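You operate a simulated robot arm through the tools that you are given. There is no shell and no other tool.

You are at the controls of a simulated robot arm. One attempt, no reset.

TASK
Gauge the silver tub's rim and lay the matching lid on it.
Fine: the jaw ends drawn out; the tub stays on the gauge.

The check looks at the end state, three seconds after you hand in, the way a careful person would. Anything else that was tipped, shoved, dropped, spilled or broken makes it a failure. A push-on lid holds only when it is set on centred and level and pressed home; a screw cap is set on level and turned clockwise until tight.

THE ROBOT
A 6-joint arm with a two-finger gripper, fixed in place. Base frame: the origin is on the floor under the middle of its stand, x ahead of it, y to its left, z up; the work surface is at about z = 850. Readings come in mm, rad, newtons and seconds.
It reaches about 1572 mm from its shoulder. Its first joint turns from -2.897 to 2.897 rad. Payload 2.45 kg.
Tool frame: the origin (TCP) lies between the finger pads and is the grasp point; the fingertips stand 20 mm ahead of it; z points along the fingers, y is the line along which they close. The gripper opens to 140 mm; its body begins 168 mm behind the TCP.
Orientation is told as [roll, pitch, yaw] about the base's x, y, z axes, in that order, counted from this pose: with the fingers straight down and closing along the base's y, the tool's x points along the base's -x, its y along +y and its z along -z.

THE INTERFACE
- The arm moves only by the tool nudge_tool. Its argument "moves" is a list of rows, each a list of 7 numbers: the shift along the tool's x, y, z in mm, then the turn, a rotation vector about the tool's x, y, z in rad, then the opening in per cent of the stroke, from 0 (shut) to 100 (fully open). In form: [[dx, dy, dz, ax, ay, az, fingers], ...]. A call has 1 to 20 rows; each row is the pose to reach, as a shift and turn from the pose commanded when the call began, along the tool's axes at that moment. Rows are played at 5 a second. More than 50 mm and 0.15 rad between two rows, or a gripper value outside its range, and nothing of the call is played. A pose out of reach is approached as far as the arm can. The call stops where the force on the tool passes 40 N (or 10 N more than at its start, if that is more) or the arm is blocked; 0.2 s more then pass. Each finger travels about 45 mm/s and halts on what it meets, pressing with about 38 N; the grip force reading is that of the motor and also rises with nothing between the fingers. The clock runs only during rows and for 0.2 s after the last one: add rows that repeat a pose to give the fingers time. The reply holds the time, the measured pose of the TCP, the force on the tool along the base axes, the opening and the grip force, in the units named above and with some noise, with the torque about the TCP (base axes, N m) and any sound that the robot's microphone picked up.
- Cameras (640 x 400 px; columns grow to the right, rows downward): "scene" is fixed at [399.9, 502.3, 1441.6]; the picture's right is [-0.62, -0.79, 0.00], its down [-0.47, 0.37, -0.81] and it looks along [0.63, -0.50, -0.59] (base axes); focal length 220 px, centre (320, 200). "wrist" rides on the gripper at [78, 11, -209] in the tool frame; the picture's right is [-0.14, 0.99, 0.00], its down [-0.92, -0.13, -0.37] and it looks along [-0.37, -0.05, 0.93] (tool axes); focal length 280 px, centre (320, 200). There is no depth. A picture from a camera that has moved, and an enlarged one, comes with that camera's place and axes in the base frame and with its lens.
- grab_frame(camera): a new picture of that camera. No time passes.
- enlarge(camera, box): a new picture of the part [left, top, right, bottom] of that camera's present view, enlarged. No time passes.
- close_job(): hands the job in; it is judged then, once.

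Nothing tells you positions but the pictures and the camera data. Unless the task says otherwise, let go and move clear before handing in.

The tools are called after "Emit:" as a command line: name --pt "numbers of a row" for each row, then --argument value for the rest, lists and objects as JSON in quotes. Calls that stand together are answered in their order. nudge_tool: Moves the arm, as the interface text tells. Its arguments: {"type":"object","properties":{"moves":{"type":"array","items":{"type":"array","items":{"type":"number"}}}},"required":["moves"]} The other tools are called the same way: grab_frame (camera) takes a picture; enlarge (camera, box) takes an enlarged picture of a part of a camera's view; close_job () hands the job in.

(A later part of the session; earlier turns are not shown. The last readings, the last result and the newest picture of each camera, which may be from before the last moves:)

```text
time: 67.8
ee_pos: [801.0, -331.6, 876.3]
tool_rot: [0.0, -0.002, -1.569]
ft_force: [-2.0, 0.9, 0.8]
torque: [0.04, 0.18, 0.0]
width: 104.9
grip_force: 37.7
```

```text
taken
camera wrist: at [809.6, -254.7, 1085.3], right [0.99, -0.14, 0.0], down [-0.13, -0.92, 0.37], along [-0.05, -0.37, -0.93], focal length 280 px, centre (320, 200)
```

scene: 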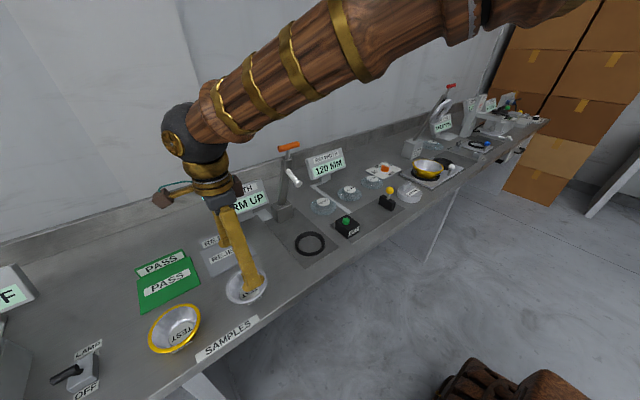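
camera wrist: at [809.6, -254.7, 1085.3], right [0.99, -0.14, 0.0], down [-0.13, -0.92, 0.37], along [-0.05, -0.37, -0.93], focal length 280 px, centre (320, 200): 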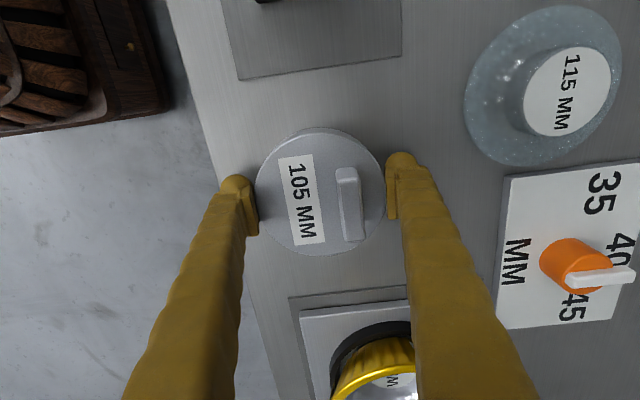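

The gripper reads 104.9 mm on the master, so it really is 105. I'll tighten and lift gently to test the hold.

Emit:
nudge_tool --pt "0 0 0 0 0 0 66" --pt "0 0 0 0 0 0 66" --pt "0 0 -3 0 0 0 66" --pt "0 0 -8 0 0 0 66" --pt "0 0 -15 0 0 0 66" --pt "0 0 -15 0 0 0 66"

Emit:
grab_frame --camera "wrist"

Emit:
enlarge --camera "scene" --box '[370, 130, 470, 220]'

```text
time: 69.2
ee_pos: [800.6, -330.4, 891.2]
tool_rot: [-0.001, 0.002, -1.568]
ft_force: [-0.2, -0.3, -7.5]
torque: [0.03, -0.04, 0.0]
width: 104.8
grip_force: 38.0
```

```text
taken
camera wrist: at [809.6, -254.1, 1100.2], right [0.99, -0.14, 0.0], down [-0.13, -0.92, 0.37], along [-0.05, -0.37, -0.93], focal length 280 px, centre (320, 200)
```

wrist: 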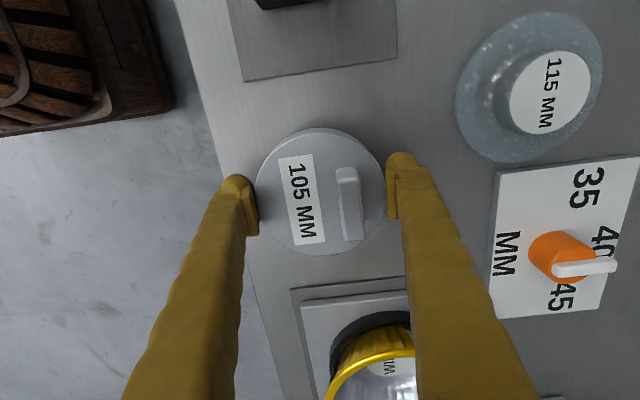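

```text
4.44 times, centred on (420, 175) of scene
camera zoom: at [399.9, 502.3, 1441.6], right [-0.62, -0.79, 0.0], down [-0.47, 0.37, -0.81], along [0.63, -0.5, -0.59], focal length 976 px, centre (-124, 311)
```

zoom: 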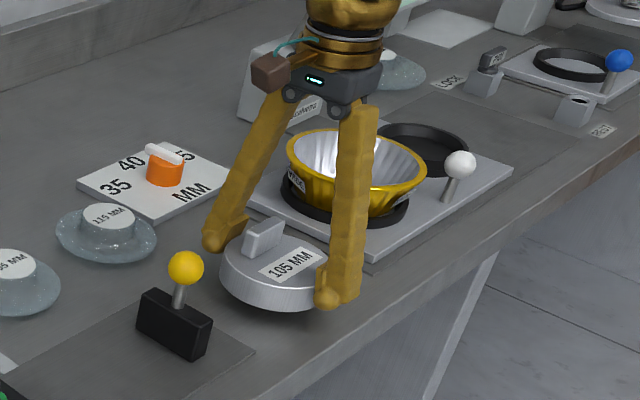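

The master is held securely, about 7.5 N. I'll raise it over the jaw knob and carry it to the gauge.

Emit:
nudge_tool --pt "0 0 -40 0 0 0 66" --pt "0 0 -80 0 0 0 66" --pt "0 0 -124 0 0 0 66" --pt "35 2 -124 0 0 0 66" --pt "75 4 -124 0 0 0 66" --pt "115 5 -124 0 0 0 66" --pt "155 6 -124 0 0 0 66" --pt "195 7 -124 0 0 0 66" --pt "235 9 -124 0 0 0 66" --pt "270 10 -124 0 0 0 66" --pt "294.7 10.4 -124 0 0 0 66" --pt "294.7 10.4 -124 0 0 0 66"

Emit:
grab_frame --camera "wrist"

Emit:
enlarge --camera "scene" --box '[310, 130, 430, 240]'

```text
time: 71.8
ee_pos: [810.4, -36.0, 1015.8]
tool_rot: [0.0, 0.001, -1.571]
ft_force: [-0.1, -0.5, -7.1]
torque: [0.01, 0.01, 0.04]
width: 104.6
grip_force: 37.8
```

```text
taken
camera wrist: at [820.2, 41.0, 1224.9], right [0.99, -0.14, 0.0], down [-0.13, -0.92, 0.37], along [-0.05, -0.37, -0.93], focal length 280 px, centre (320, 200)
```

wrist: 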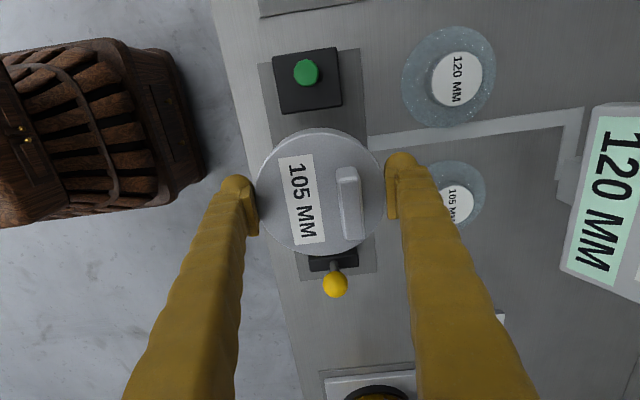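

```text
3.64 times, centred on (370, 185) of scene
camera zoom: at [399.9, 502.3, 1441.6], right [-0.62, -0.79, 0.0], down [-0.47, 0.37, -0.81], along [0.63, -0.5, -0.59], focal length 798 px, centre (138, 254)
```

zoom: 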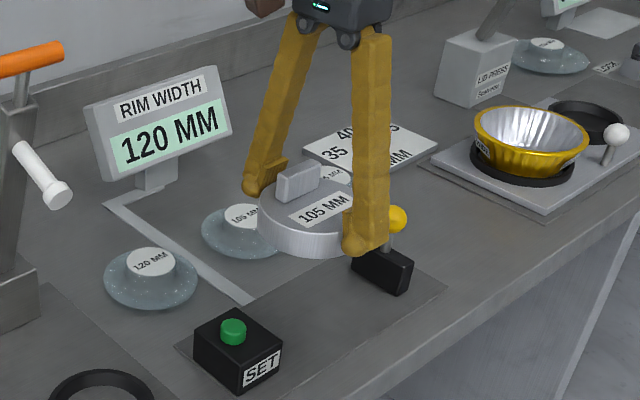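

The master is over the plate, in line with both jaws. I'll lower it to just above the surface.

Emit:
nudge_tool --pt "-2 0 35 0 0 0 66" --pt "-2 0 70 0 0 0 66" --pt "-2 0 100 0 0 0 66" --pt "-2 0 122 0 0 0 66" --pt "-2 0 132 0 0 0 66" --pt "-2 0 132 0 0 0 66"

Emit:
grab_frame --camera "wrist"

Emit:
enlarge --camera "scene" --box '[310, 160, 410, 240]'

```text
time: 73.2
ee_pos: [810.3, -38.8, 883.7]
tool_rot: [-0.001, -0.001, -1.568]
ft_force: [-0.5, 0.5, -7.0]
torque: [0.02, 0.01, 0.0]
width: 104.9
grip_force: 37.9
```

```text
taken
camera wrist: at [819.2, 38.4, 1091.9], right [0.99, -0.14, 0.0], down [-0.13, -0.92, 0.37], along [-0.05, -0.37, -0.93], focal length 280 px, centre (320, 200)
```

wrist: 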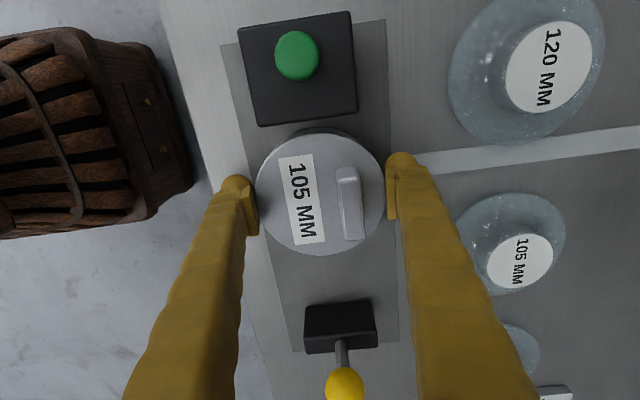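

```text
5.00 times, centred on (360, 200) of scene
camera zoom: at [399.9, 502.3, 1441.6], right [-0.62, -0.79, 0.0], down [-0.47, 0.37, -0.81], along [0.63, -0.5, -0.59], focal length 1098 px, centre (120, 200)
```

zoom: 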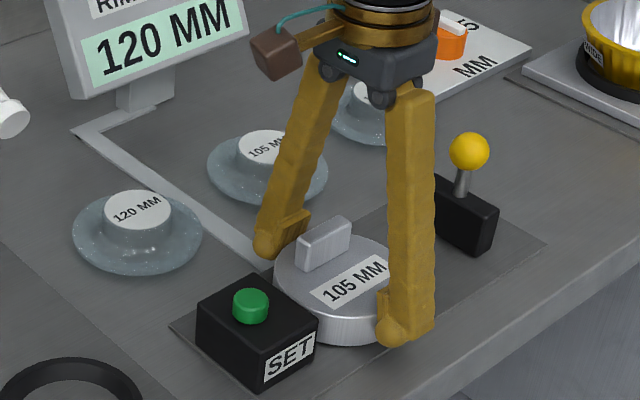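

Clear of the SET block and just above the plate. I'll ease it down until it touches.

Emit:
nudge_tool --pt "0 0 1.5 0 0 0 66" --pt "0 0 3 0 0 0 66" --pt "0 0 4.5 0 0 0 66" --pt "0 0 5.5 0 0 0 66" --pt "0 0 5.5 0 0 0 66"

```text
time: 74.1
ee_pos: [811.2, -37.4, 881.3]
tool_rot: [0.002, -0.002, -1.568]
ft_force: [-2.6, -1.1, 6.7]
torque: [0.11, 0.24, 0.18]
width: 104.9
grip_force: 37.9
stopped in row 4: the force on the tool passed its limit at 44 N (the readings are from after the stop); the commanded pose is now the measured one
```

The master has touched the plate, and the force settled to about 7 N. I'll open the fingers and rise clear.

Emit:
nudge_tool --pt "0 0 0 0 0 0 74" --pt "0 0 0 0 0 0 80" --pt "0 0 0 0 0 0 90" --pt "0 0 0 0 0 0 96" --pt "0 0 0 0 0 0 96" --pt "0 0 -30 0 0 0 96" --pt "0 0 -70 0 0 0 96" --pt "0 0 -118 0 0 0 96" --pt "0 0 -118 0 0 0 96"

Emit:
grab_frame --camera "wrist"

Emit:
enlarge --camera "scene" --box '[310, 160, 410, 240]'

```text
time: 76.1
ee_pos: [810.4, -39.5, 997.4]
tool_rot: [0.003, -0.001, -1.569]
ft_force: [0.3, 0.2, -0.2]
torque: [0.0, 0.0, 0.03]
width: 134.2
grip_force: 0.1
```

```text
taken
camera wrist: at [819.3, 38.5, 1206.6], right [0.99, -0.14, 0.0], down [-0.13, -0.92, 0.37], along [-0.05, -0.37, -0.93], focal length 280 px, centre (320, 200)
```

wrist: 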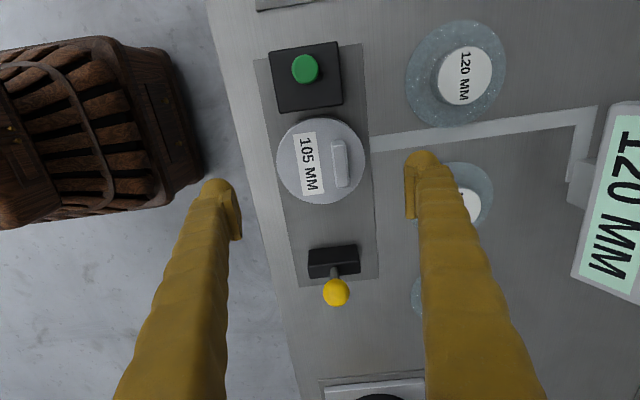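

```text
5.00 times, centred on (360, 200) of scene
camera zoom: at [399.9, 502.3, 1441.6], right [-0.62, -0.79, 0.0], down [-0.47, 0.37, -0.81], along [0.63, -0.5, -0.59], focal length 1098 px, centre (120, 200)
```

zoom: 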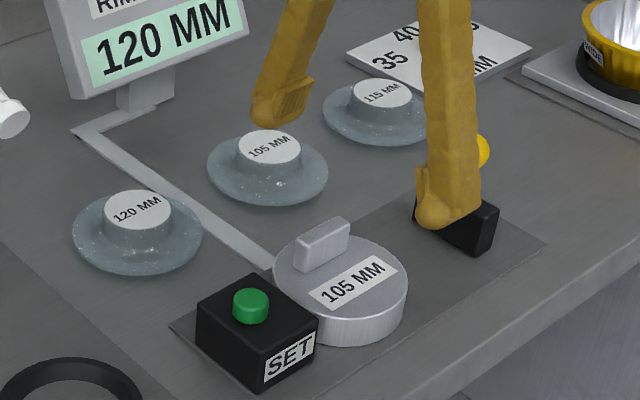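

The master stands on the gauge. Back to the jaw knob: same approach as before.

Emit:
nudge_tool --pt "-40 0 0 0 0 0 80" --pt "-80 0 0 0 0 0 65" --pt "-120 0 0 0 0 0 55" --pt "-148 0 0 0 0 0 50" --pt "-148 0 0 0 0 0 50" --pt "-148 0 30 0 0 0 50" --pt "-148 0 55 0 0 0 50" --pt "-148 0 64 0 0 0 50" --pt "-148 0 64 0 0 0 50"

Emit:
grab_frame --camera "wrist"

```text
time: 78.1
ee_pos: [813.3, -185.9, 933.6]
tool_rot: [0.003, 0.0, -1.569]
ft_force: [-0.7, -0.4, -0.7]
torque: [0.01, 0.0, 0.0]
width: 70.0
grip_force: 0.0
```

```text
taken
camera wrist: at [821.1, -108.4, 1143.1], right [0.99, -0.14, 0.0], down [-0.13, -0.92, 0.37], along [-0.05, -0.37, -0.93], focal length 280 px, centre (320, 200)
```

wrist: 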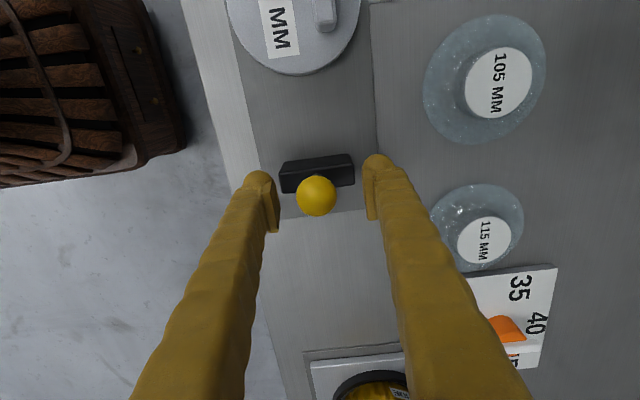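

The knob is between the pads. I'll shift 2 mm toward -x and close on it.

Emit:
nudge_tool --pt "-1 -2 0 0 0 0 40" --pt "-1 -2 0 0 0 0 30" --pt "-1 -2 0 0 0 0 22" --pt "-1 -2 0 0 0 0 15" --pt "-1 -2 0 0 0 0 15" --pt "-1 -2 0 0 0 0 15"

```text
time: 79.5
ee_pos: [810.2, -187.2, 933.8]
tool_rot: [0.001, 0.0, -1.568]
ft_force: [-1.9, -0.4, -1.1]
torque: [-0.02, 0.0, 0.02]
width: 27.9
grip_force: 45.1
```

The knob is held. Sliding the jaw in toward the master.

Emit:
nudge_tool --pt "4 0 0 0 0 0 15" --pt "11 0 0 0 0 0 15" --pt "18 0 0 0 0 0 15" --pt "25 0 0 0 0 0 15" --pt "32 0 0 0 0 0 15" --pt "39 0 0 0 0 0 15" --pt "39 0 0 0 0 0 15"

```text
time: 81.1
ee_pos: [811.7, -149.5, 934.9]
tool_rot: [0.004, 0.0, -1.57]
ft_force: [10.3, -0.6, 7.1]
torque: [-0.02, 0.01, -0.05]
width: 27.9
grip_force: 45.0
```

Emit:
nudge_tool --pt "5 0.2 -0.2 0 0 0 15" --pt "11 0.2 -0.2 0 0 0 15" --pt "17 0.2 -0.2 0 0 0 15" --pt "23 0.2 -0.2 0 0 0 15" --pt "28 0.2 -0.2 0 0 0 15" --pt "28 0.2 -0.2 0 0 0 15"

Emit:
grab_frame --camera "wrist"

Emit:
enlarge --camera "scene" --box '[290, 140, 430, 240]'

```text
time: 82.5
ee_pos: [809.9, -120.1, 935.0]
tool_rot: [0.005, 0.0, -1.569]
ft_force: [33.2, 0.8, -2.9]
torque: [-0.06, 0.21, -0.12]
width: 28.0
grip_force: 44.9
```

```text
taken
camera wrist: at [818.4, -43.3, 1143.1], right [0.99, -0.14, 0.0], down [-0.13, -0.92, 0.37], along [-0.05, -0.37, -0.93], focal length 280 px, centre (320, 200)
```

wrist: 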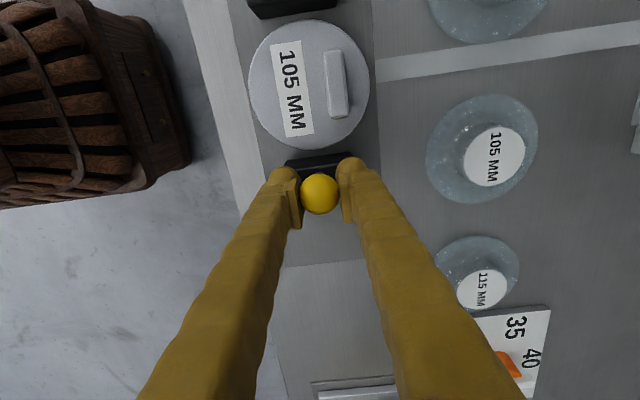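

```text
4.00 times, centred on (360, 190) of scene
camera zoom: at [399.9, 502.3, 1441.6], right [-0.62, -0.79, 0.0], down [-0.47, 0.37, -0.81], along [0.63, -0.5, -0.59], focal length 878 px, centre (160, 240)
```

zoom: 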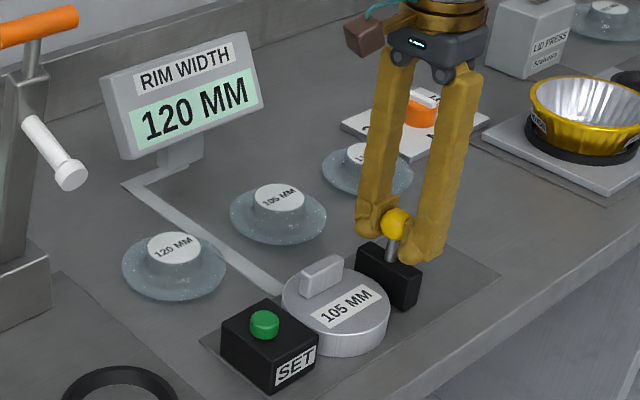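

The jaw is nearly at the master, but a 33 N sideways load has built up. I'll re-grip in place to relieve it.

Emit:
nudge_tool --pt "0 0 0 0 0 0 24" --pt "0 0 0 0 0 0 28" --pt "0 0.5 0.8 0 0 0 28" --pt "0 0.5 0.8 0 0 0 22" --pt "0 0.5 0.8 0 0 0 16" --pt "0 0.5 0.8 0 0 0 15" --pt "0 0.5 0.8 0 0 0 15"

```text
time: 84.1
ee_pos: [809.7, -120.4, 933.7]
tool_rot: [0.001, -0.001, -1.569]
ft_force: [2.0, 1.4, -2.1]
torque: [-0.04, -0.02, 0.05]
width: 27.9
grip_force: 45.3
```

The load is relieved. I'll step in slowly toward the master.

Emit:
nudge_tool --pt "2 0 0 0 0 0 15" --pt "4 0 0 0 0 0 15" --pt "6 0 0 0 0 0 15" --pt "8 0 0 0 0 0 15" --pt "10 0 0 0 0 0 15" --pt "12 0 0 0 0 0 15" --pt "12 0 0 0 0 0 15"

Emit:
enlarge --camera "wrist" --box '[220, 0, 420, 220]'

Emit:
enlarge --camera "scene" --box '[290, 140, 430, 240]'

```text
time: 85.7
ee_pos: [810.4, -108.4, 933.6]
tool_rot: [0.001, 0.0, -1.569]
ft_force: [11.5, -1.5, -20.2]
torque: [-0.14, 0.1, -0.03]
width: 27.8
grip_force: 45.4
```

```text
1.82 times, centred on (320, 110) of wrist
camera zoom: at [818.7, -31.1, 1142.3], right [0.99, -0.14, 0.0], down [-0.13, -0.92, 0.37], along [-0.05, -0.37, -0.93], focal length 510 px, centre (320, 364)
```

zoom: 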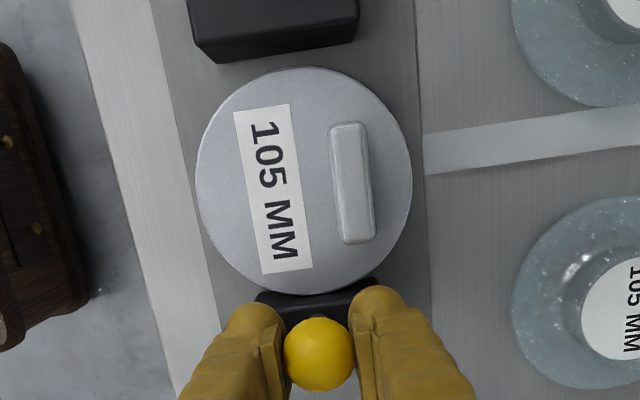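

```text
4.00 times, centred on (360, 190) of scene
camera zoom: at [399.9, 502.3, 1441.6], right [-0.62, -0.79, 0.0], down [-0.47, 0.37, -0.81], along [0.63, -0.5, -0.59], focal length 878 px, centre (160, 240)
```

zoom: 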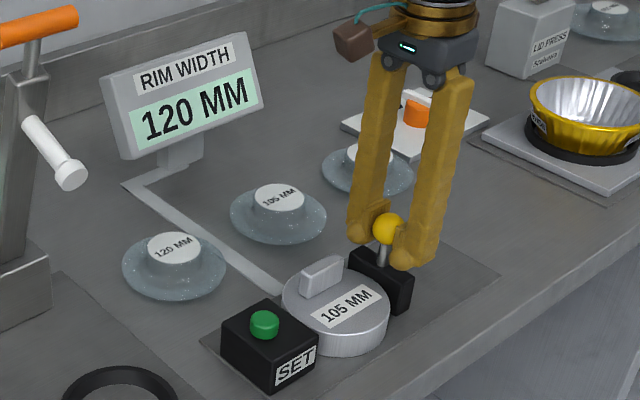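

The jaw is just touching the master. I'll keep going gently until it seats against the SET block.

Emit:
nudge_tool --pt "1.5 0.3 0.6 0 0 0 15" --pt "3 0.3 0.6 0 0 0 15" --pt "4.5 0.3 0.6 0 0 0 15" --pt "6 0.3 0.6 0 0 0 15" --pt "7.5 0.3 0.6 0 0 0 15" --pt "9 0.3 0.6 0 0 0 15" --pt "9 0.3 0.6 0 0 0 15"

Emit:
enlarge --camera "wrist" --box '[220, 0, 420, 220]'

Emit:
enlarge --camera "scene" --box '[290, 140, 430, 240]'

```text
time: 87.3
ee_pos: [810.3, -99.9, 933.6]
tool_rot: [0.002, -0.001, -1.568]
ft_force: [-19.6, -2.8, 5.1]
torque: [0.02, -0.12, 0.02]
width: 28.0
grip_force: 44.4
```

```text
1.82 times, centred on (320, 110) of wrist
camera zoom: at [818.8, -22.4, 1142.3], right [0.99, -0.14, 0.0], down [-0.13, -0.92, 0.37], along [-0.05, -0.37, -0.93], focal length 510 px, centre (320, 364)
```

zoom: 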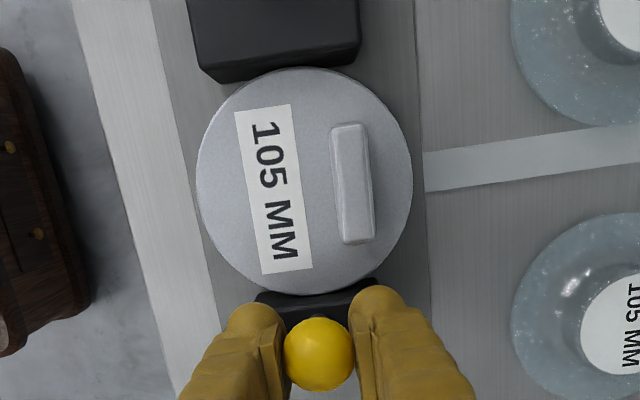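

```text
4.00 times, centred on (360, 190) of scene
camera zoom: at [399.9, 502.3, 1441.6], right [-0.62, -0.79, 0.0], down [-0.47, 0.37, -0.81], along [0.63, -0.5, -0.59], focal length 878 px, centre (160, 240)
```

zoom: 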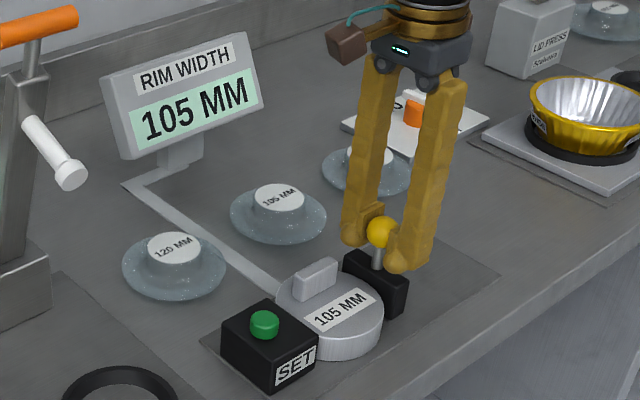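

With the master in the jaws the gauge reads 105 MM, matching both its label and my gripper's 104.9. I'll press slightly firmer to confirm this is the settled value.

Emit:
nudge_tool --pt "0.7 -0.4 0.1 0 0 0 15" --pt "1.4 -0.4 0.1 0 0 0 15" --pt "2 -0.4 0.1 0 0 0 15" --pt "2 -0.4 0.1 0 0 0 15"

Emit:
grab_frame --camera "wrist"

Emit:
enlarge --camera "scene" --box '[290, 140, 430, 240]'

```text
time: 88.3
ee_pos: [810.1, -97.5, 933.9]
tool_rot: [0.0, -0.001, -1.57]
ft_force: [-12.4, -22.2, -7.4]
torque: [0.17, -0.15, 0.06]
width: 27.7
grip_force: 45.4
```

```text
taken
camera wrist: at [818.8, -21.2, 1142.3], right [0.99, -0.14, 0.0], down [-0.13, -0.92, 0.37], along [-0.05, -0.37, -0.93], focal length 280 px, centre (320, 200)
```

wrist: 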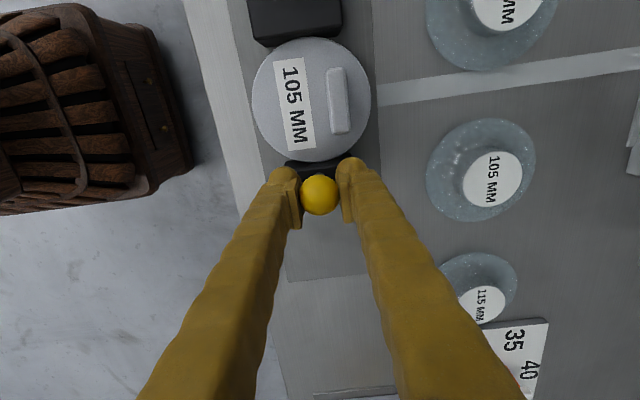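

```text
4.00 times, centred on (360, 190) of scene
camera zoom: at [399.9, 502.3, 1441.6], right [-0.62, -0.79, 0.0], down [-0.47, 0.37, -0.81], along [0.63, -0.5, -0.59], focal length 878 px, centre (160, 240)
```

zoom: 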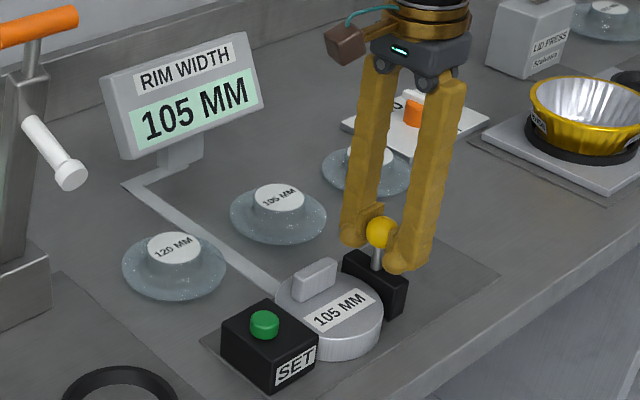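

The gauge holds at 105 MM under firm contact, so it reads true and SET isn't needed; the tub's 120 MM stands, and I'll re-gauge it to confirm. Drawing the jaw back out now.

Emit:
nudge_tool --pt "-3 0 0 0 0 0 15" --pt "-8 -0.2 0 0 0 0 15" --pt "-14 -0.2 0 0 0 0 15" --pt "-20 -0.2 0 0 0 0 15" --pt "-27 -0.2 0 0 0 0 15" --pt "-27 -0.2 0 0 0 0 15"

```text
time: 89.7
ee_pos: [810.0, -124.7, 933.7]
tool_rot: [0.004, -0.001, -1.567]
ft_force: [15.6, -1.0, -24.3]
torque: [0.0, 0.13, -0.04]
width: 27.8
grip_force: 45.0
```

Emit:
nudge_tool --pt "-4 0.3 0.7 0 0 0 15" --pt "-10 0.3 0.7 0 0 0 15" --pt "-17 0.3 0.7 0 0 0 15" --pt "-24 0.3 0.7 0 0 0 15" --pt "-31 0.3 0.7 0 0 0 15" --pt "-31 0.3 0.7 0 0 0 15"

```text
time: 91.1
ee_pos: [811.0, -155.8, 934.0]
tool_rot: [0.001, 0.0, -1.569]
ft_force: [-19.2, 0.4, 11.1]
torque: [0.19, -0.06, 0.13]
width: 27.6
grip_force: 45.0
```

Emit:
nudge_tool --pt "-5 -0.4 -0.4 0 0 0 15" --pt "-11 -0.4 -0.4 0 0 0 15" --pt "-17 -0.4 -0.4 0 0 0 15" --pt "-23 -0.4 -0.4 0 0 0 15" --pt "-28 -0.4 -0.4 0 0 0 15" --pt "-30.5 -0.4 -0.4 0 0 0 15" --pt "-30.5 -0.4 -0.4 0 0 0 15"

Emit:
grab_frame --camera "wrist"

Emit:
enlarge --camera "scene" --box '[290, 140, 430, 240]'

```text
time: 92.7
ee_pos: [809.6, -185.8, 933.5]
tool_rot: [0.004, 0.0, -1.57]
ft_force: [17.5, 0.9, -5.2]
torque: [-0.01, 0.16, -0.02]
width: 27.7
grip_force: 44.8
```

```text
taken
camera wrist: at [818.5, -108.7, 1142.5], right [0.99, -0.14, 0.0], down [-0.13, -0.92, 0.37], along [-0.05, -0.37, -0.93], focal length 280 px, centre (320, 200)
```

wrist: 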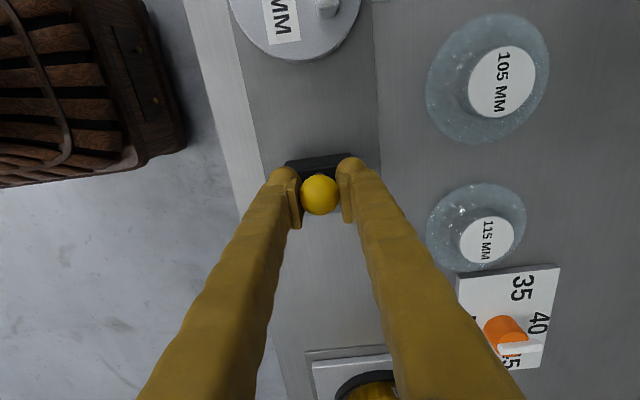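

```text
4.00 times, centred on (360, 190) of scene
camera zoom: at [399.9, 502.3, 1441.6], right [-0.62, -0.79, 0.0], down [-0.47, 0.37, -0.81], along [0.63, -0.5, -0.59], focal length 878 px, centre (160, 240)
```

zoom: 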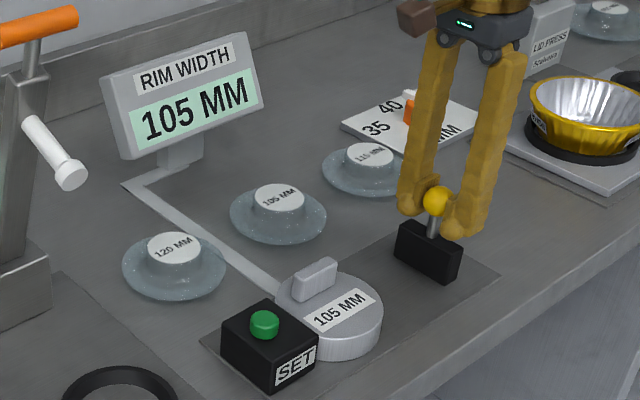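

The jaw is out. I'll release the knob and move over the master to pick it up again.

Emit:
nudge_tool --pt "0 0 0 0 0 0 30" --pt "0 0 0 0 0 0 45" --pt "0 0 0 0 0 0 55" --pt "0 0 -35 0 0 0 60" --pt "0 0 -68 0 0 0 70" --pt "40 0 -68 0 0 0 85" --pt "80 0 -68 0 0 0 98" --pt "120 0 -68 0 0 0 98" --pt "155.5 1 -68 0 0 0 98" --pt "155.5 1 -68 0 0 0 98"

Emit:
grab_frame --camera "wrist"

```text
time: 94.9
ee_pos: [810.2, -31.9, 999.9]
tool_rot: [0.003, 0.0, -1.569]
ft_force: [-0.1, 0.4, -0.1]
torque: [-0.02, 0.0, -0.01]
width: 137.0
grip_force: 0.1
```

```text
taken
camera wrist: at [818.2, 45.7, 1209.1], right [0.99, -0.14, 0.0], down [-0.13, -0.92, 0.37], along [-0.05, -0.37, -0.93], focal length 280 px, centre (320, 200)
```

wrist: 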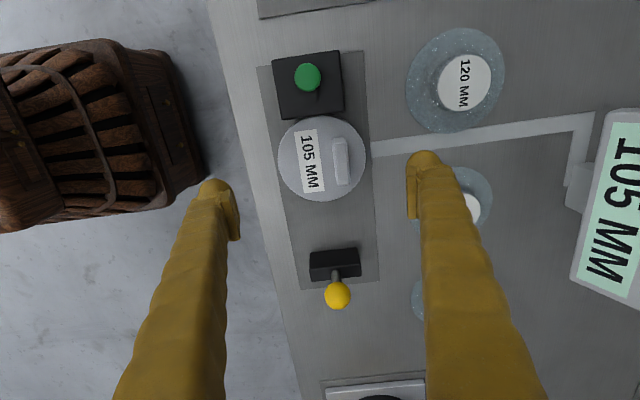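

The master is at about (810, -32.5). I'll lower and grip its sides.

Emit:
nudge_tool --pt "0 2 30 0 0 0 98" --pt "0 2 65 0 0 0 98" --pt "0 2 95 0 0 0 98" --pt "0 2 113 0 0 0 98" --pt "0 2 119 0 0 0 98" --pt "0 2 119 0 0 0 90" --pt "0 2 119 0 0 0 80" --pt "0 2 119 0 0 0 74" --pt "0 2 119 0 0 0 68" --pt "0 2 119 0 0 0 66" --pt "0 2 119 0 0 0 66"

Emit:
grab_frame --camera "wrist"

```text
time: 97.3
ee_pos: [813.1, -30.5, 882.9]
tool_rot: [0.003, 0.001, -1.568]
ft_force: [-3.0, 0.1, 2.0]
torque: [0.02, 0.19, 0.04]
width: 104.0
grip_force: 38.4
```

```text
taken
camera wrist: at [821.2, 46.6, 1091.7], right [0.99, -0.14, 0.0], down [-0.13, -0.92, 0.37], along [-0.05, -0.37, -0.93], focal length 280 px, centre (320, 200)
```

wrist: 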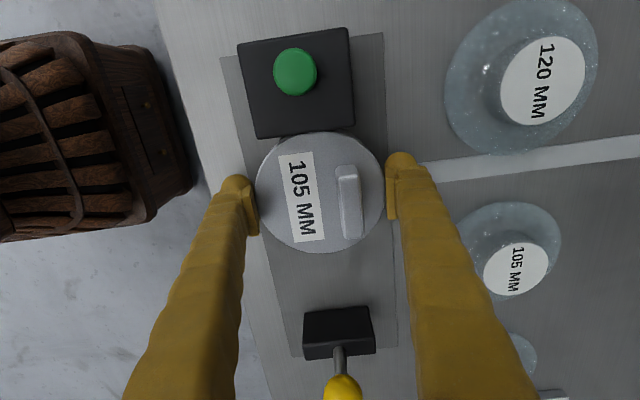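

Gripped at 104 mm. I'll lift, shifting slightly away from the SET block, and carry it back over the knob to its original spot.

Emit:
nudge_tool --pt "-1 0 -3 0 0 0 64" --pt "-4 0 -12 0 0 0 64" --pt "-4 0 -45 0 0 0 64" --pt "-4 0 -90 0 0 0 64" --pt "-4 0 -133 0 0 0 64" --pt "-40 -2 -133 0 0 0 64" --pt "-80 -4 -133 0 0 0 64" --pt "-120 -6 -133 0 0 0 64" --pt "-160 -8 -133 0 0 0 64" --pt "-200 -10 -133 0 0 0 64" --pt "-240 -11 -133 0 0 0 64" --pt "-275 -11.6 -133 0 0 0 64" --pt "-301 -11.6 -133 0 0 0 64" --pt "-301 -11.6 -133 0 0 0 64"

Emit:
grab_frame --camera "wrist"

Emit:
enlarge --camera "scene" --box '[330, 130, 470, 230]'

```text
time: 100.3
ee_pos: [798.7, -333.0, 1016.6]
tool_rot: [0.002, 0.0, -1.568]
ft_force: [-0.1, 0.1, -7.2]
torque: [0.02, 0.01, 0.0]
width: 104.3
grip_force: 38.1
```

```text
taken
camera wrist: at [808.0, -254.8, 1224.5], right [0.99, -0.14, 0.0], down [-0.13, -0.92, 0.37], along [-0.05, -0.37, -0.93], focal length 280 px, centre (320, 200)
```

wrist: 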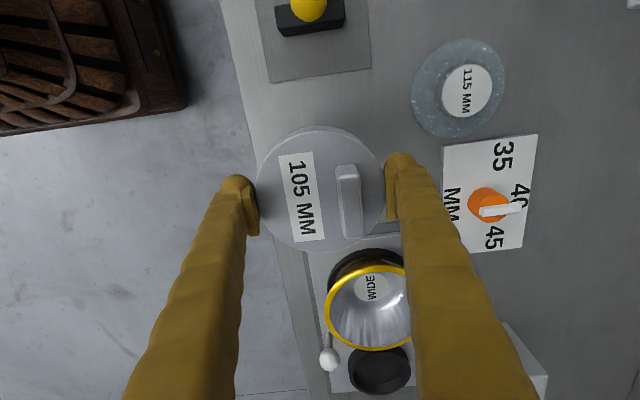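

```text
4.00 times, centred on (400, 180) of scene
camera zoom: at [399.9, 502.3, 1441.6], right [-0.62, -0.79, 0.0], down [-0.47, 0.37, -0.81], along [0.63, -0.5, -0.59], focal length 878 px, centre (0, 280)
```

zoom: 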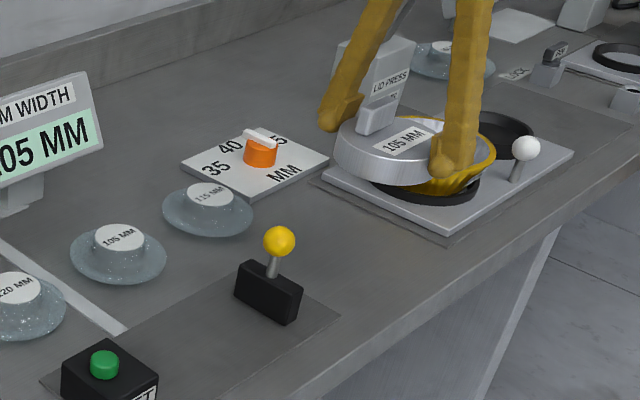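

Held level and above its original spot. I'll lower it to just above the bench.

Emit:
nudge_tool --pt "0 1.5 35 0 0 0 64" --pt "0 1.5 70 0 0 0 64" --pt "0 1.5 100 0 0 0 64" --pt "0 1.5 122 0 0 0 64" --pt "0 1.5 131 0 0 0 64" --pt "0 1.5 131 0 0 0 64"

Emit:
grab_frame --camera "wrist"

```text
time: 101.7
ee_pos: [803.2, -331.1, 884.4]
tool_rot: [0.003, 0.001, -1.569]
ft_force: [-1.0, -0.3, -7.3]
torque: [0.0, 0.01, 0.0]
width: 104.0
grip_force: 38.0
```

```text
taken
camera wrist: at [811.0, -253.6, 1093.0], right [0.99, -0.14, 0.0], down [-0.13, -0.92, 0.37], along [-0.05, -0.37, -0.93], focal length 280 px, centre (320, 200)
```

wrist: 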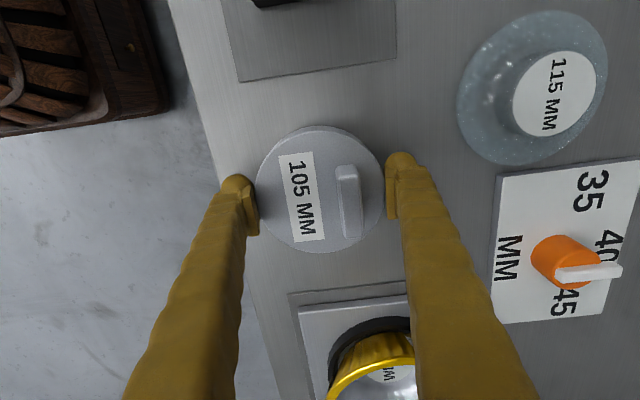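

Emit:
nudge_tool --pt "-1 -1.4 1.5 0 0 0 64" --pt "-1 -1.4 3 0 0 0 64" --pt "-1 -1.4 4 0 0 0 64" --pt "-1 -1.4 5 0 0 0 64" --pt "-1 -1.4 5.5 0 0 0 64" --pt "-1 -1.4 5.5 0 0 0 64"

```text
time: 103.1
ee_pos: [803.4, -333.9, 878.5]
tool_rot: [0.003, -0.002, -1.567]
ft_force: [-2.7, -7.3, 16.6]
torque: [0.27, 0.68, 0.22]
width: 104.4
grip_force: 38.4
```

The master has touched the bench. I'll open and rise clear.

Emit:
nudge_tool --pt "0 0 -0.6 0 0 0 66" --pt "0 0 -0.6 0 0 0 76" --pt "0 0 -0.6 0 0 0 84" --pt "0 0 -0.6 0 0 0 94" --pt "0 0 -0.6 0 0 0 98" --pt "0 0 -0.6 0 0 0 98" --pt "0 0 -30 0 0 0 98" --pt "0 0 -70 0 0 0 98" --pt "0 0 -120 0 0 0 98"

Emit:
grab_frame --camera "wrist"

Emit:
enlarge --camera "scene" --box '[330, 120, 470, 220]'

```text
time: 105.1
ee_pos: [801.3, -334.4, 998.2]
tool_rot: [0.002, 0.001, -1.569]
ft_force: [0.6, 0.4, -0.5]
torque: [-0.02, 0.02, 0.0]
width: 137.1
grip_force: 0.0
```

```text
taken
camera wrist: at [810.1, -255.4, 1207.0], right [0.99, -0.14, 0.0], down [-0.13, -0.92, 0.37], along [-0.05, -0.37, -0.93], focal length 280 px, centre (320, 200)
```

wrist: 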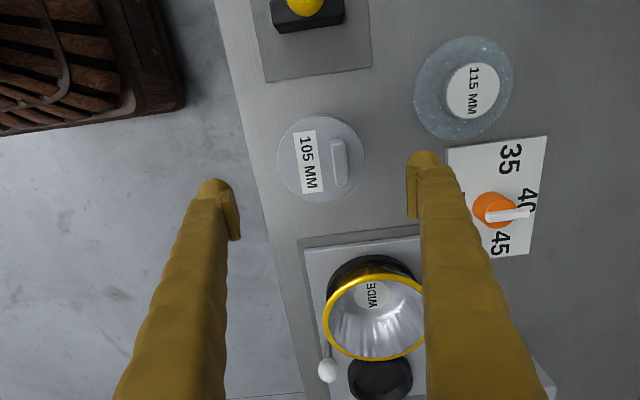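

```text
4.00 times, centred on (400, 170) of scene
camera zoom: at [399.9, 502.3, 1441.6], right [-0.62, -0.79, 0.0], down [-0.47, 0.37, -0.81], along [0.63, -0.5, -0.59], focal length 878 px, centre (0, 320)
```

zoom: 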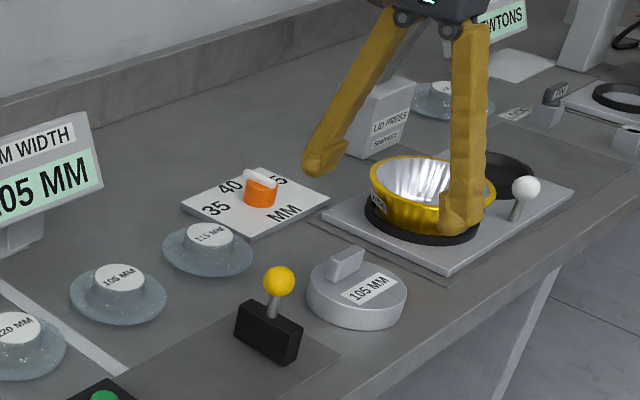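

The master is back within about 2 mm of its original place. Next I'll fetch the tub again along the front route.

Emit:
nudge_tool --pt "0 -45 -2 0 0 0 98" --pt "20 -85 -2 0 0 0 98" --pt "55 -99 -2 0 0 0 98" --pt "100 -99 -2 0 0 0 98" --pt "145 -99 -2 0 0 0 98" --pt "190 -99 -2 0 0 0 98" --pt "235 -99 -2 0 0 0 98" --pt "280 -99 -2 0 0 0 98" --pt "325 -99 -2 0 0 0 98" --pt "370 -99 -2 0 0 0 98" --pt "415 -99 -2 0 0 0 98" --pt "460 -99 -2 0 0 0 98" --pt "505 -99 -2 0 0 0 98" --pt "550 -99 -2 0 0 0 98" --pt "595 -99 -2 0 0 0 98" --pt "640 -99 -2 0 0 0 98" --pt "683 -90 -2 0 0 0 98" --pt "720 -63 -2 0 0 0 98" --pt "750 -30 -2 0 0 0 98" --pt "773 0 -2 0 0 0 98"

Emit:
grab_frame --camera "wrist"

```text
time: 109.3
ee_pos: [804.0, 442.0, 999.5]
tool_rot: [0.004, 0.001, -1.568]
ft_force: [0.2, -0.6, 0.0]
torque: [0.04, -0.02, 0.0]
width: 137.2
grip_force: 0.0
```

```text
taken
camera wrist: at [812.8, 518.5, 1210.3], right [0.99, -0.14, 0.0], down [-0.13, -0.92, 0.37], along [-0.05, -0.37, -0.93], focal length 280 px, centre (320, 200)
```

wrist: 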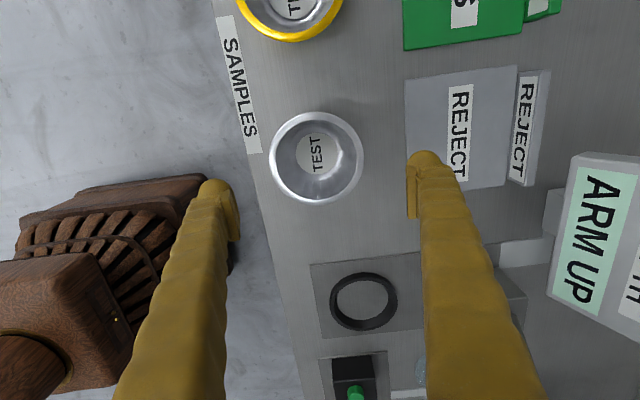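

The tub is at about (798.5, 441.5). I'll lower and grip it as before.

Emit:
nudge_tool --pt "1 -3 30 0 0 0 98" --pt "1 -3 65 0 0 0 98" --pt "1 -3 95 0 0 0 98" --pt "1 -3 112 0 0 0 98" --pt "1 -3 117 0 0 0 98" --pt "1 -3 117 0 0 0 88" --pt "1 -3 117 0 0 0 76" --pt "1 -3 117 0 0 0 66" --pt "1 -3 117 0 0 0 60" --pt "1 -3 117 0 0 0 60" --pt "1 -3 117 0 0 0 60"

Emit:
grab_frame --camera "wrist"

```text
time: 111.7
ee_pos: [799.8, 442.0, 883.4]
tool_rot: [0.002, 0.001, -1.568]
ft_force: [-0.4, 0.8, 1.7]
torque: [-0.02, 0.02, 0.0]
width: 88.8
grip_force: 37.4
```

```text
taken
camera wrist: at [807.3, 518.7, 1091.2], right [0.99, -0.14, 0.0], down [-0.13, -0.92, 0.37], along [-0.05, -0.37, -0.93], focal length 280 px, centre (320, 200)
```

wrist: 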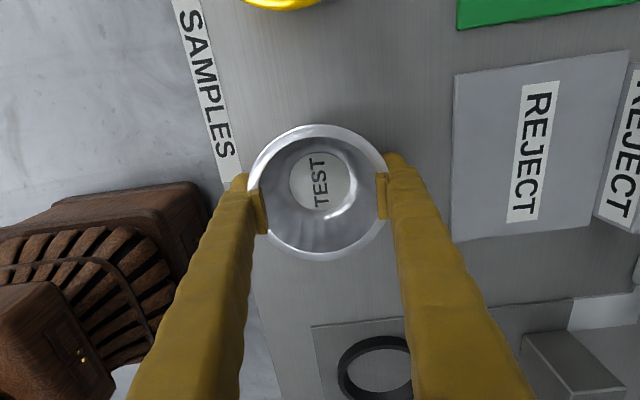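

Gripped. I'll carry it back to the gauge along the same route.

Emit:
nudge_tool --pt "0 0 -30 0 0 0 60" --pt "0 -20 -65 0 0 0 60" --pt "0 -55 -100 0 0 0 60" --pt "-10 -97 -100 0 0 0 60" --pt "-50 -97 -100 0 0 0 60" --pt "-90 -97 -100 0 0 0 60" --pt "-130 -97 -100 0 0 0 60" --pt "-170 -97 -100 0 0 0 60" --pt "-210 -97 -100 0 0 0 60" --pt "-250 -97 -100 0 0 0 60" --pt "-290 -97 -100 0 0 0 60" --pt "-330 -97 -100 0 0 0 60" --pt "-370 -90 -100 0 0 0 60" --pt "-405 -63 -100 0 0 0 60" --pt "-435 -32 -100 0 0 0 60" --pt "-460 -3 -100 0 0 0 60" --pt "-480.7 12.7 -100 0 0 0 60" --pt "-480.7 12.7 -100 0 0 0 60"

Emit:
grab_frame --camera "wrist"

Emit:
enlarge --camera "scene" --box '[290, 140, 430, 240]'

```text
time: 115.5
ee_pos: [811.3, -41.0, 982.8]
tool_rot: [0.001, 0.0, -1.569]
ft_force: [0.4, -0.6, -0.5]
torque: [0.0, -0.04, 0.01]
width: 87.9
grip_force: 38.1
```

```text
taken
camera wrist: at [819.9, 35.9, 1190.7], right [0.99, -0.14, 0.0], down [-0.13, -0.92, 0.37], along [-0.05, -0.37, -0.93], focal length 280 px, centre (320, 200)
```

wrist: 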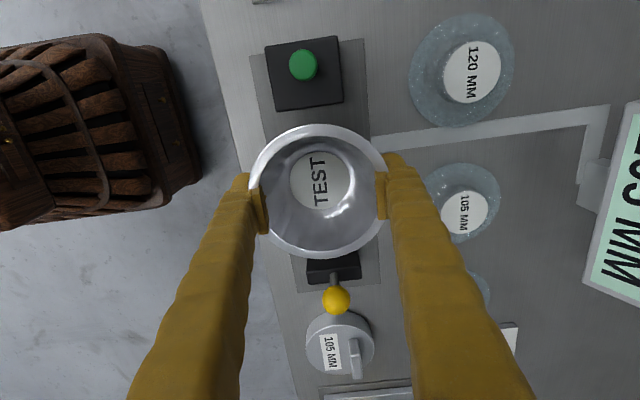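

```text
4.00 times, centred on (360, 190) of scene
camera zoom: at [399.9, 502.3, 1441.6], right [-0.62, -0.79, 0.0], down [-0.47, 0.37, -0.81], along [0.63, -0.5, -0.59], focal length 878 px, centre (160, 240)
```

zoom: 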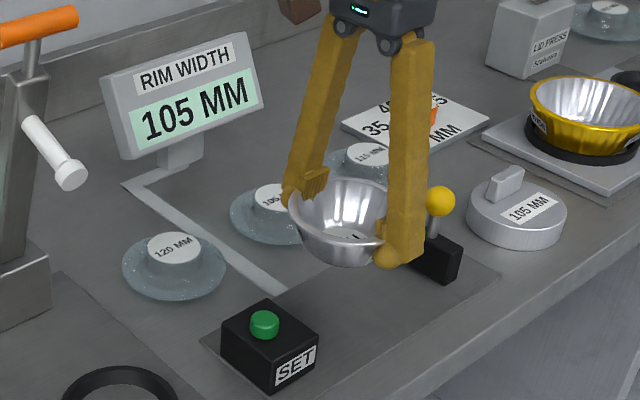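

The tub is over the plate. Lowering it to just above the surface, then easing it down.

Emit:
nudge_tool --pt "2 0 25 0 0 0 60" --pt "2 0 55 0 0 0 60" --pt "2 0 80 0 0 0 60" --pt "2 0 91 0 0 0 60" --pt "2 0 91 0 0 0 60"

Emit:
nudge_tool --pt "0 0 1 0 0 0 60" --pt "0 0 2 0 0 0 60" --pt "0 0 3 0 0 0 60" --pt "0 0 4 0 0 0 60" --pt "0 0 5 0 0 0 60" --pt "0 0 5 0 0 0 60"

Emit:
grab_frame --camera "wrist"

```text
time: 116.7
ee_pos: [811.4, -36.7, 891.1]
tool_rot: [0.004, 0.0, -1.567]
ft_force: [0.5, 0.6, 0.2]
torque: [0.01, 0.01, -0.01]
width: 87.7
grip_force: 38.3
```

```text
time: 118.1
ee_pos: [811.6, -37.6, 888.9]
tool_rot: [0.004, 0.0, -1.569]
ft_force: [-1.2, 0.2, 19.0]
torque: [0.04, 0.01, 0.0]
width: 87.3
grip_force: 37.8
```

```text
taken
camera wrist: at [819.6, 40.2, 1097.8], right [0.99, -0.14, 0.0], down [-0.13, -0.92, 0.37], along [-0.05, -0.37, -0.93], focal length 280 px, centre (320, 200)
```

wrist: 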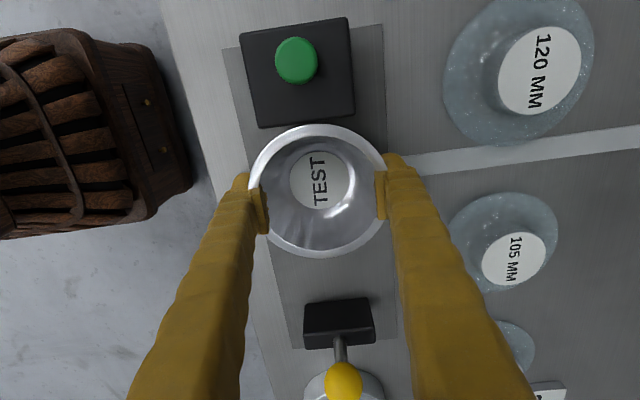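

The tub is down on the plate with 19 N on the tool. I'll ease up, open, rise, and go to the jaw knob.

Emit:
nudge_tool --pt "0 0 -1 0 0 0 60" --pt "0 0 -1 0 0 0 68" --pt "0 0 -1 0 0 0 80" --pt "0 0 -1 0 0 0 92" --pt "0 0 -1 0 0 0 96" --pt "0 0 -1 0 0 0 96" --pt "0 0 -35 0 0 0 96" --pt "0 0 -75 0 0 0 96" --pt "0 0 -110 0 0 0 96" --pt "-40 0 -110 0 0 0 80" --pt "-80 0 -110 0 0 0 65" --pt "-120 0 -110 0 0 0 55" --pt "-149.5 -0.5 -110 0 0 0 50" --pt "-149.5 -0.5 -110 0 0 0 50"

Emit:
grab_frame --camera "wrist"

Emit:
enlarge --camera "scene" --box '[290, 140, 430, 240]'

```text
time: 121.1
ee_pos: [808.6, -188.2, 998.1]
tool_rot: [0.002, 0.001, -1.57]
ft_force: [-0.5, 0.8, -0.9]
torque: [0.02, 0.0, 0.0]
width: 70.1
grip_force: 0.1
```

```text
taken
camera wrist: at [818.1, -110.1, 1206.3], right [0.99, -0.14, 0.0], down [-0.13, -0.92, 0.37], along [-0.05, -0.37, -0.93], focal length 280 px, centre (320, 200)
```

wrist: 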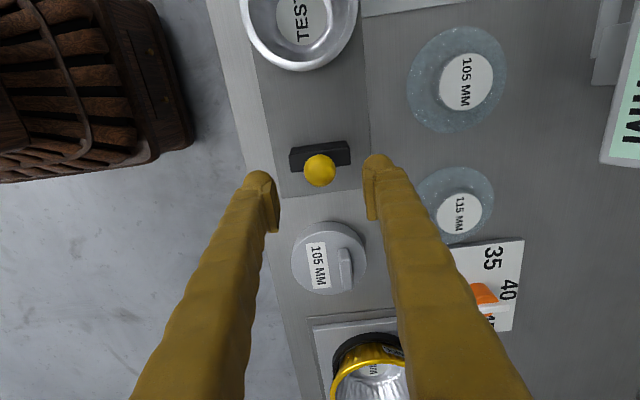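

```text
4.00 times, centred on (360, 190) of scene
camera zoom: at [399.9, 502.3, 1441.6], right [-0.62, -0.79, 0.0], down [-0.47, 0.37, -0.81], along [0.63, -0.5, -0.59], focal length 878 px, centre (160, 240)
```

zoom: 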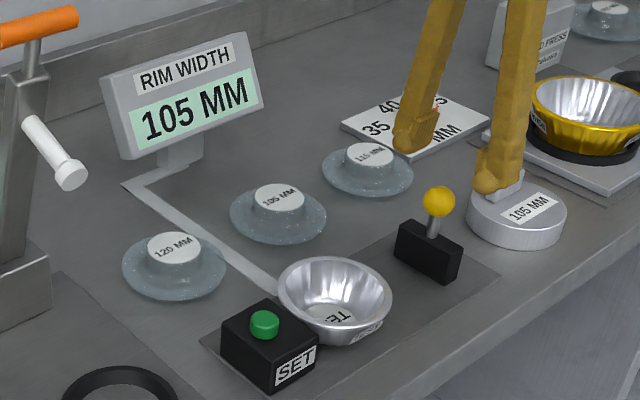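

The tub stands on the plate. I'll lower onto the knob and grip it.

Emit:
nudge_tool --pt "0.5 -0.7 20 0 0 0 50" --pt "0.5 -0.7 45 0 0 0 50" --pt "0.5 -0.7 64 0 0 0 50" --pt "0.5 -0.7 64 0 0 0 40" --pt "0.5 -0.7 64 0 0 0 30" --pt "0.5 -0.7 64 0 0 0 22" --pt "0.5 -0.7 64 0 0 0 15" --pt "0.5 -0.7 64 0 0 0 15" --pt "0.5 -0.7 64 0 0 0 15"

Emit:
grab_frame --camera "wrist"

```text
time: 123.1
ee_pos: [810.5, -186.5, 933.8]
tool_rot: [0.003, 0.0, -1.569]
ft_force: [10.2, 0.3, -4.1]
torque: [-0.09, 0.06, -0.05]
width: 27.6
grip_force: 45.0
```

```text
taken
camera wrist: at [818.6, -109.2, 1142.9], right [0.99, -0.14, 0.0], down [-0.13, -0.92, 0.37], along [-0.05, -0.37, -0.93], focal length 280 px, centre (320, 200)
```

wrist: 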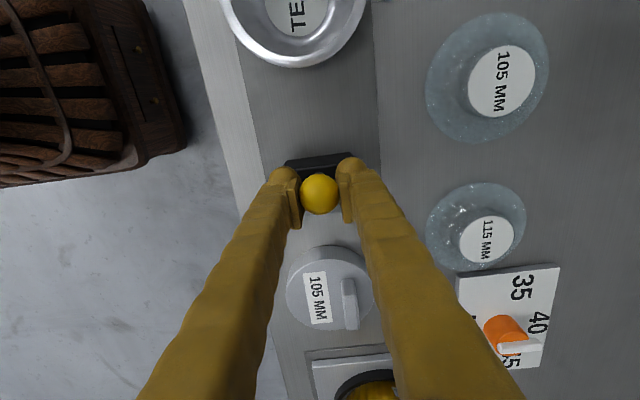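

Knob gripped. Sliding the jaw in toward the tub in stages.

Emit:
nudge_tool --pt "4 0.3 0 0 0 0 15" --pt "11 0.3 0 0 0 0 15" --pt "18 0.3 0 0 0 0 15" --pt "25 0.3 0 0 0 0 15" --pt "32 0.3 0 0 0 0 15" --pt "32 0.3 0 0 0 0 15"

```text
time: 124.5
ee_pos: [810.9, -154.5, 933.6]
tool_rot: [0.001, 0.0, -1.57]
ft_force: [-3.1, -1.2, -2.5]
torque: [-0.07, -0.04, -0.02]
width: 27.9
grip_force: 45.1
```

Emit:
nudge_tool --pt "6 0 0 0 0 0 15" --pt "13 0 0 0 0 0 15" --pt "20 0 0 0 0 0 15" --pt "27 0 0 0 0 0 15" --pt "32 0 0 0 0 0 15" --pt "32 0 0 0 0 0 15"

```text
time: 125.9
ee_pos: [810.6, -122.6, 934.3]
tool_rot: [0.003, 0.0, -1.569]
ft_force: [-7.0, 0.9, 1.1]
torque: [-0.07, -0.08, 0.0]
width: 28.0
grip_force: 45.0
```

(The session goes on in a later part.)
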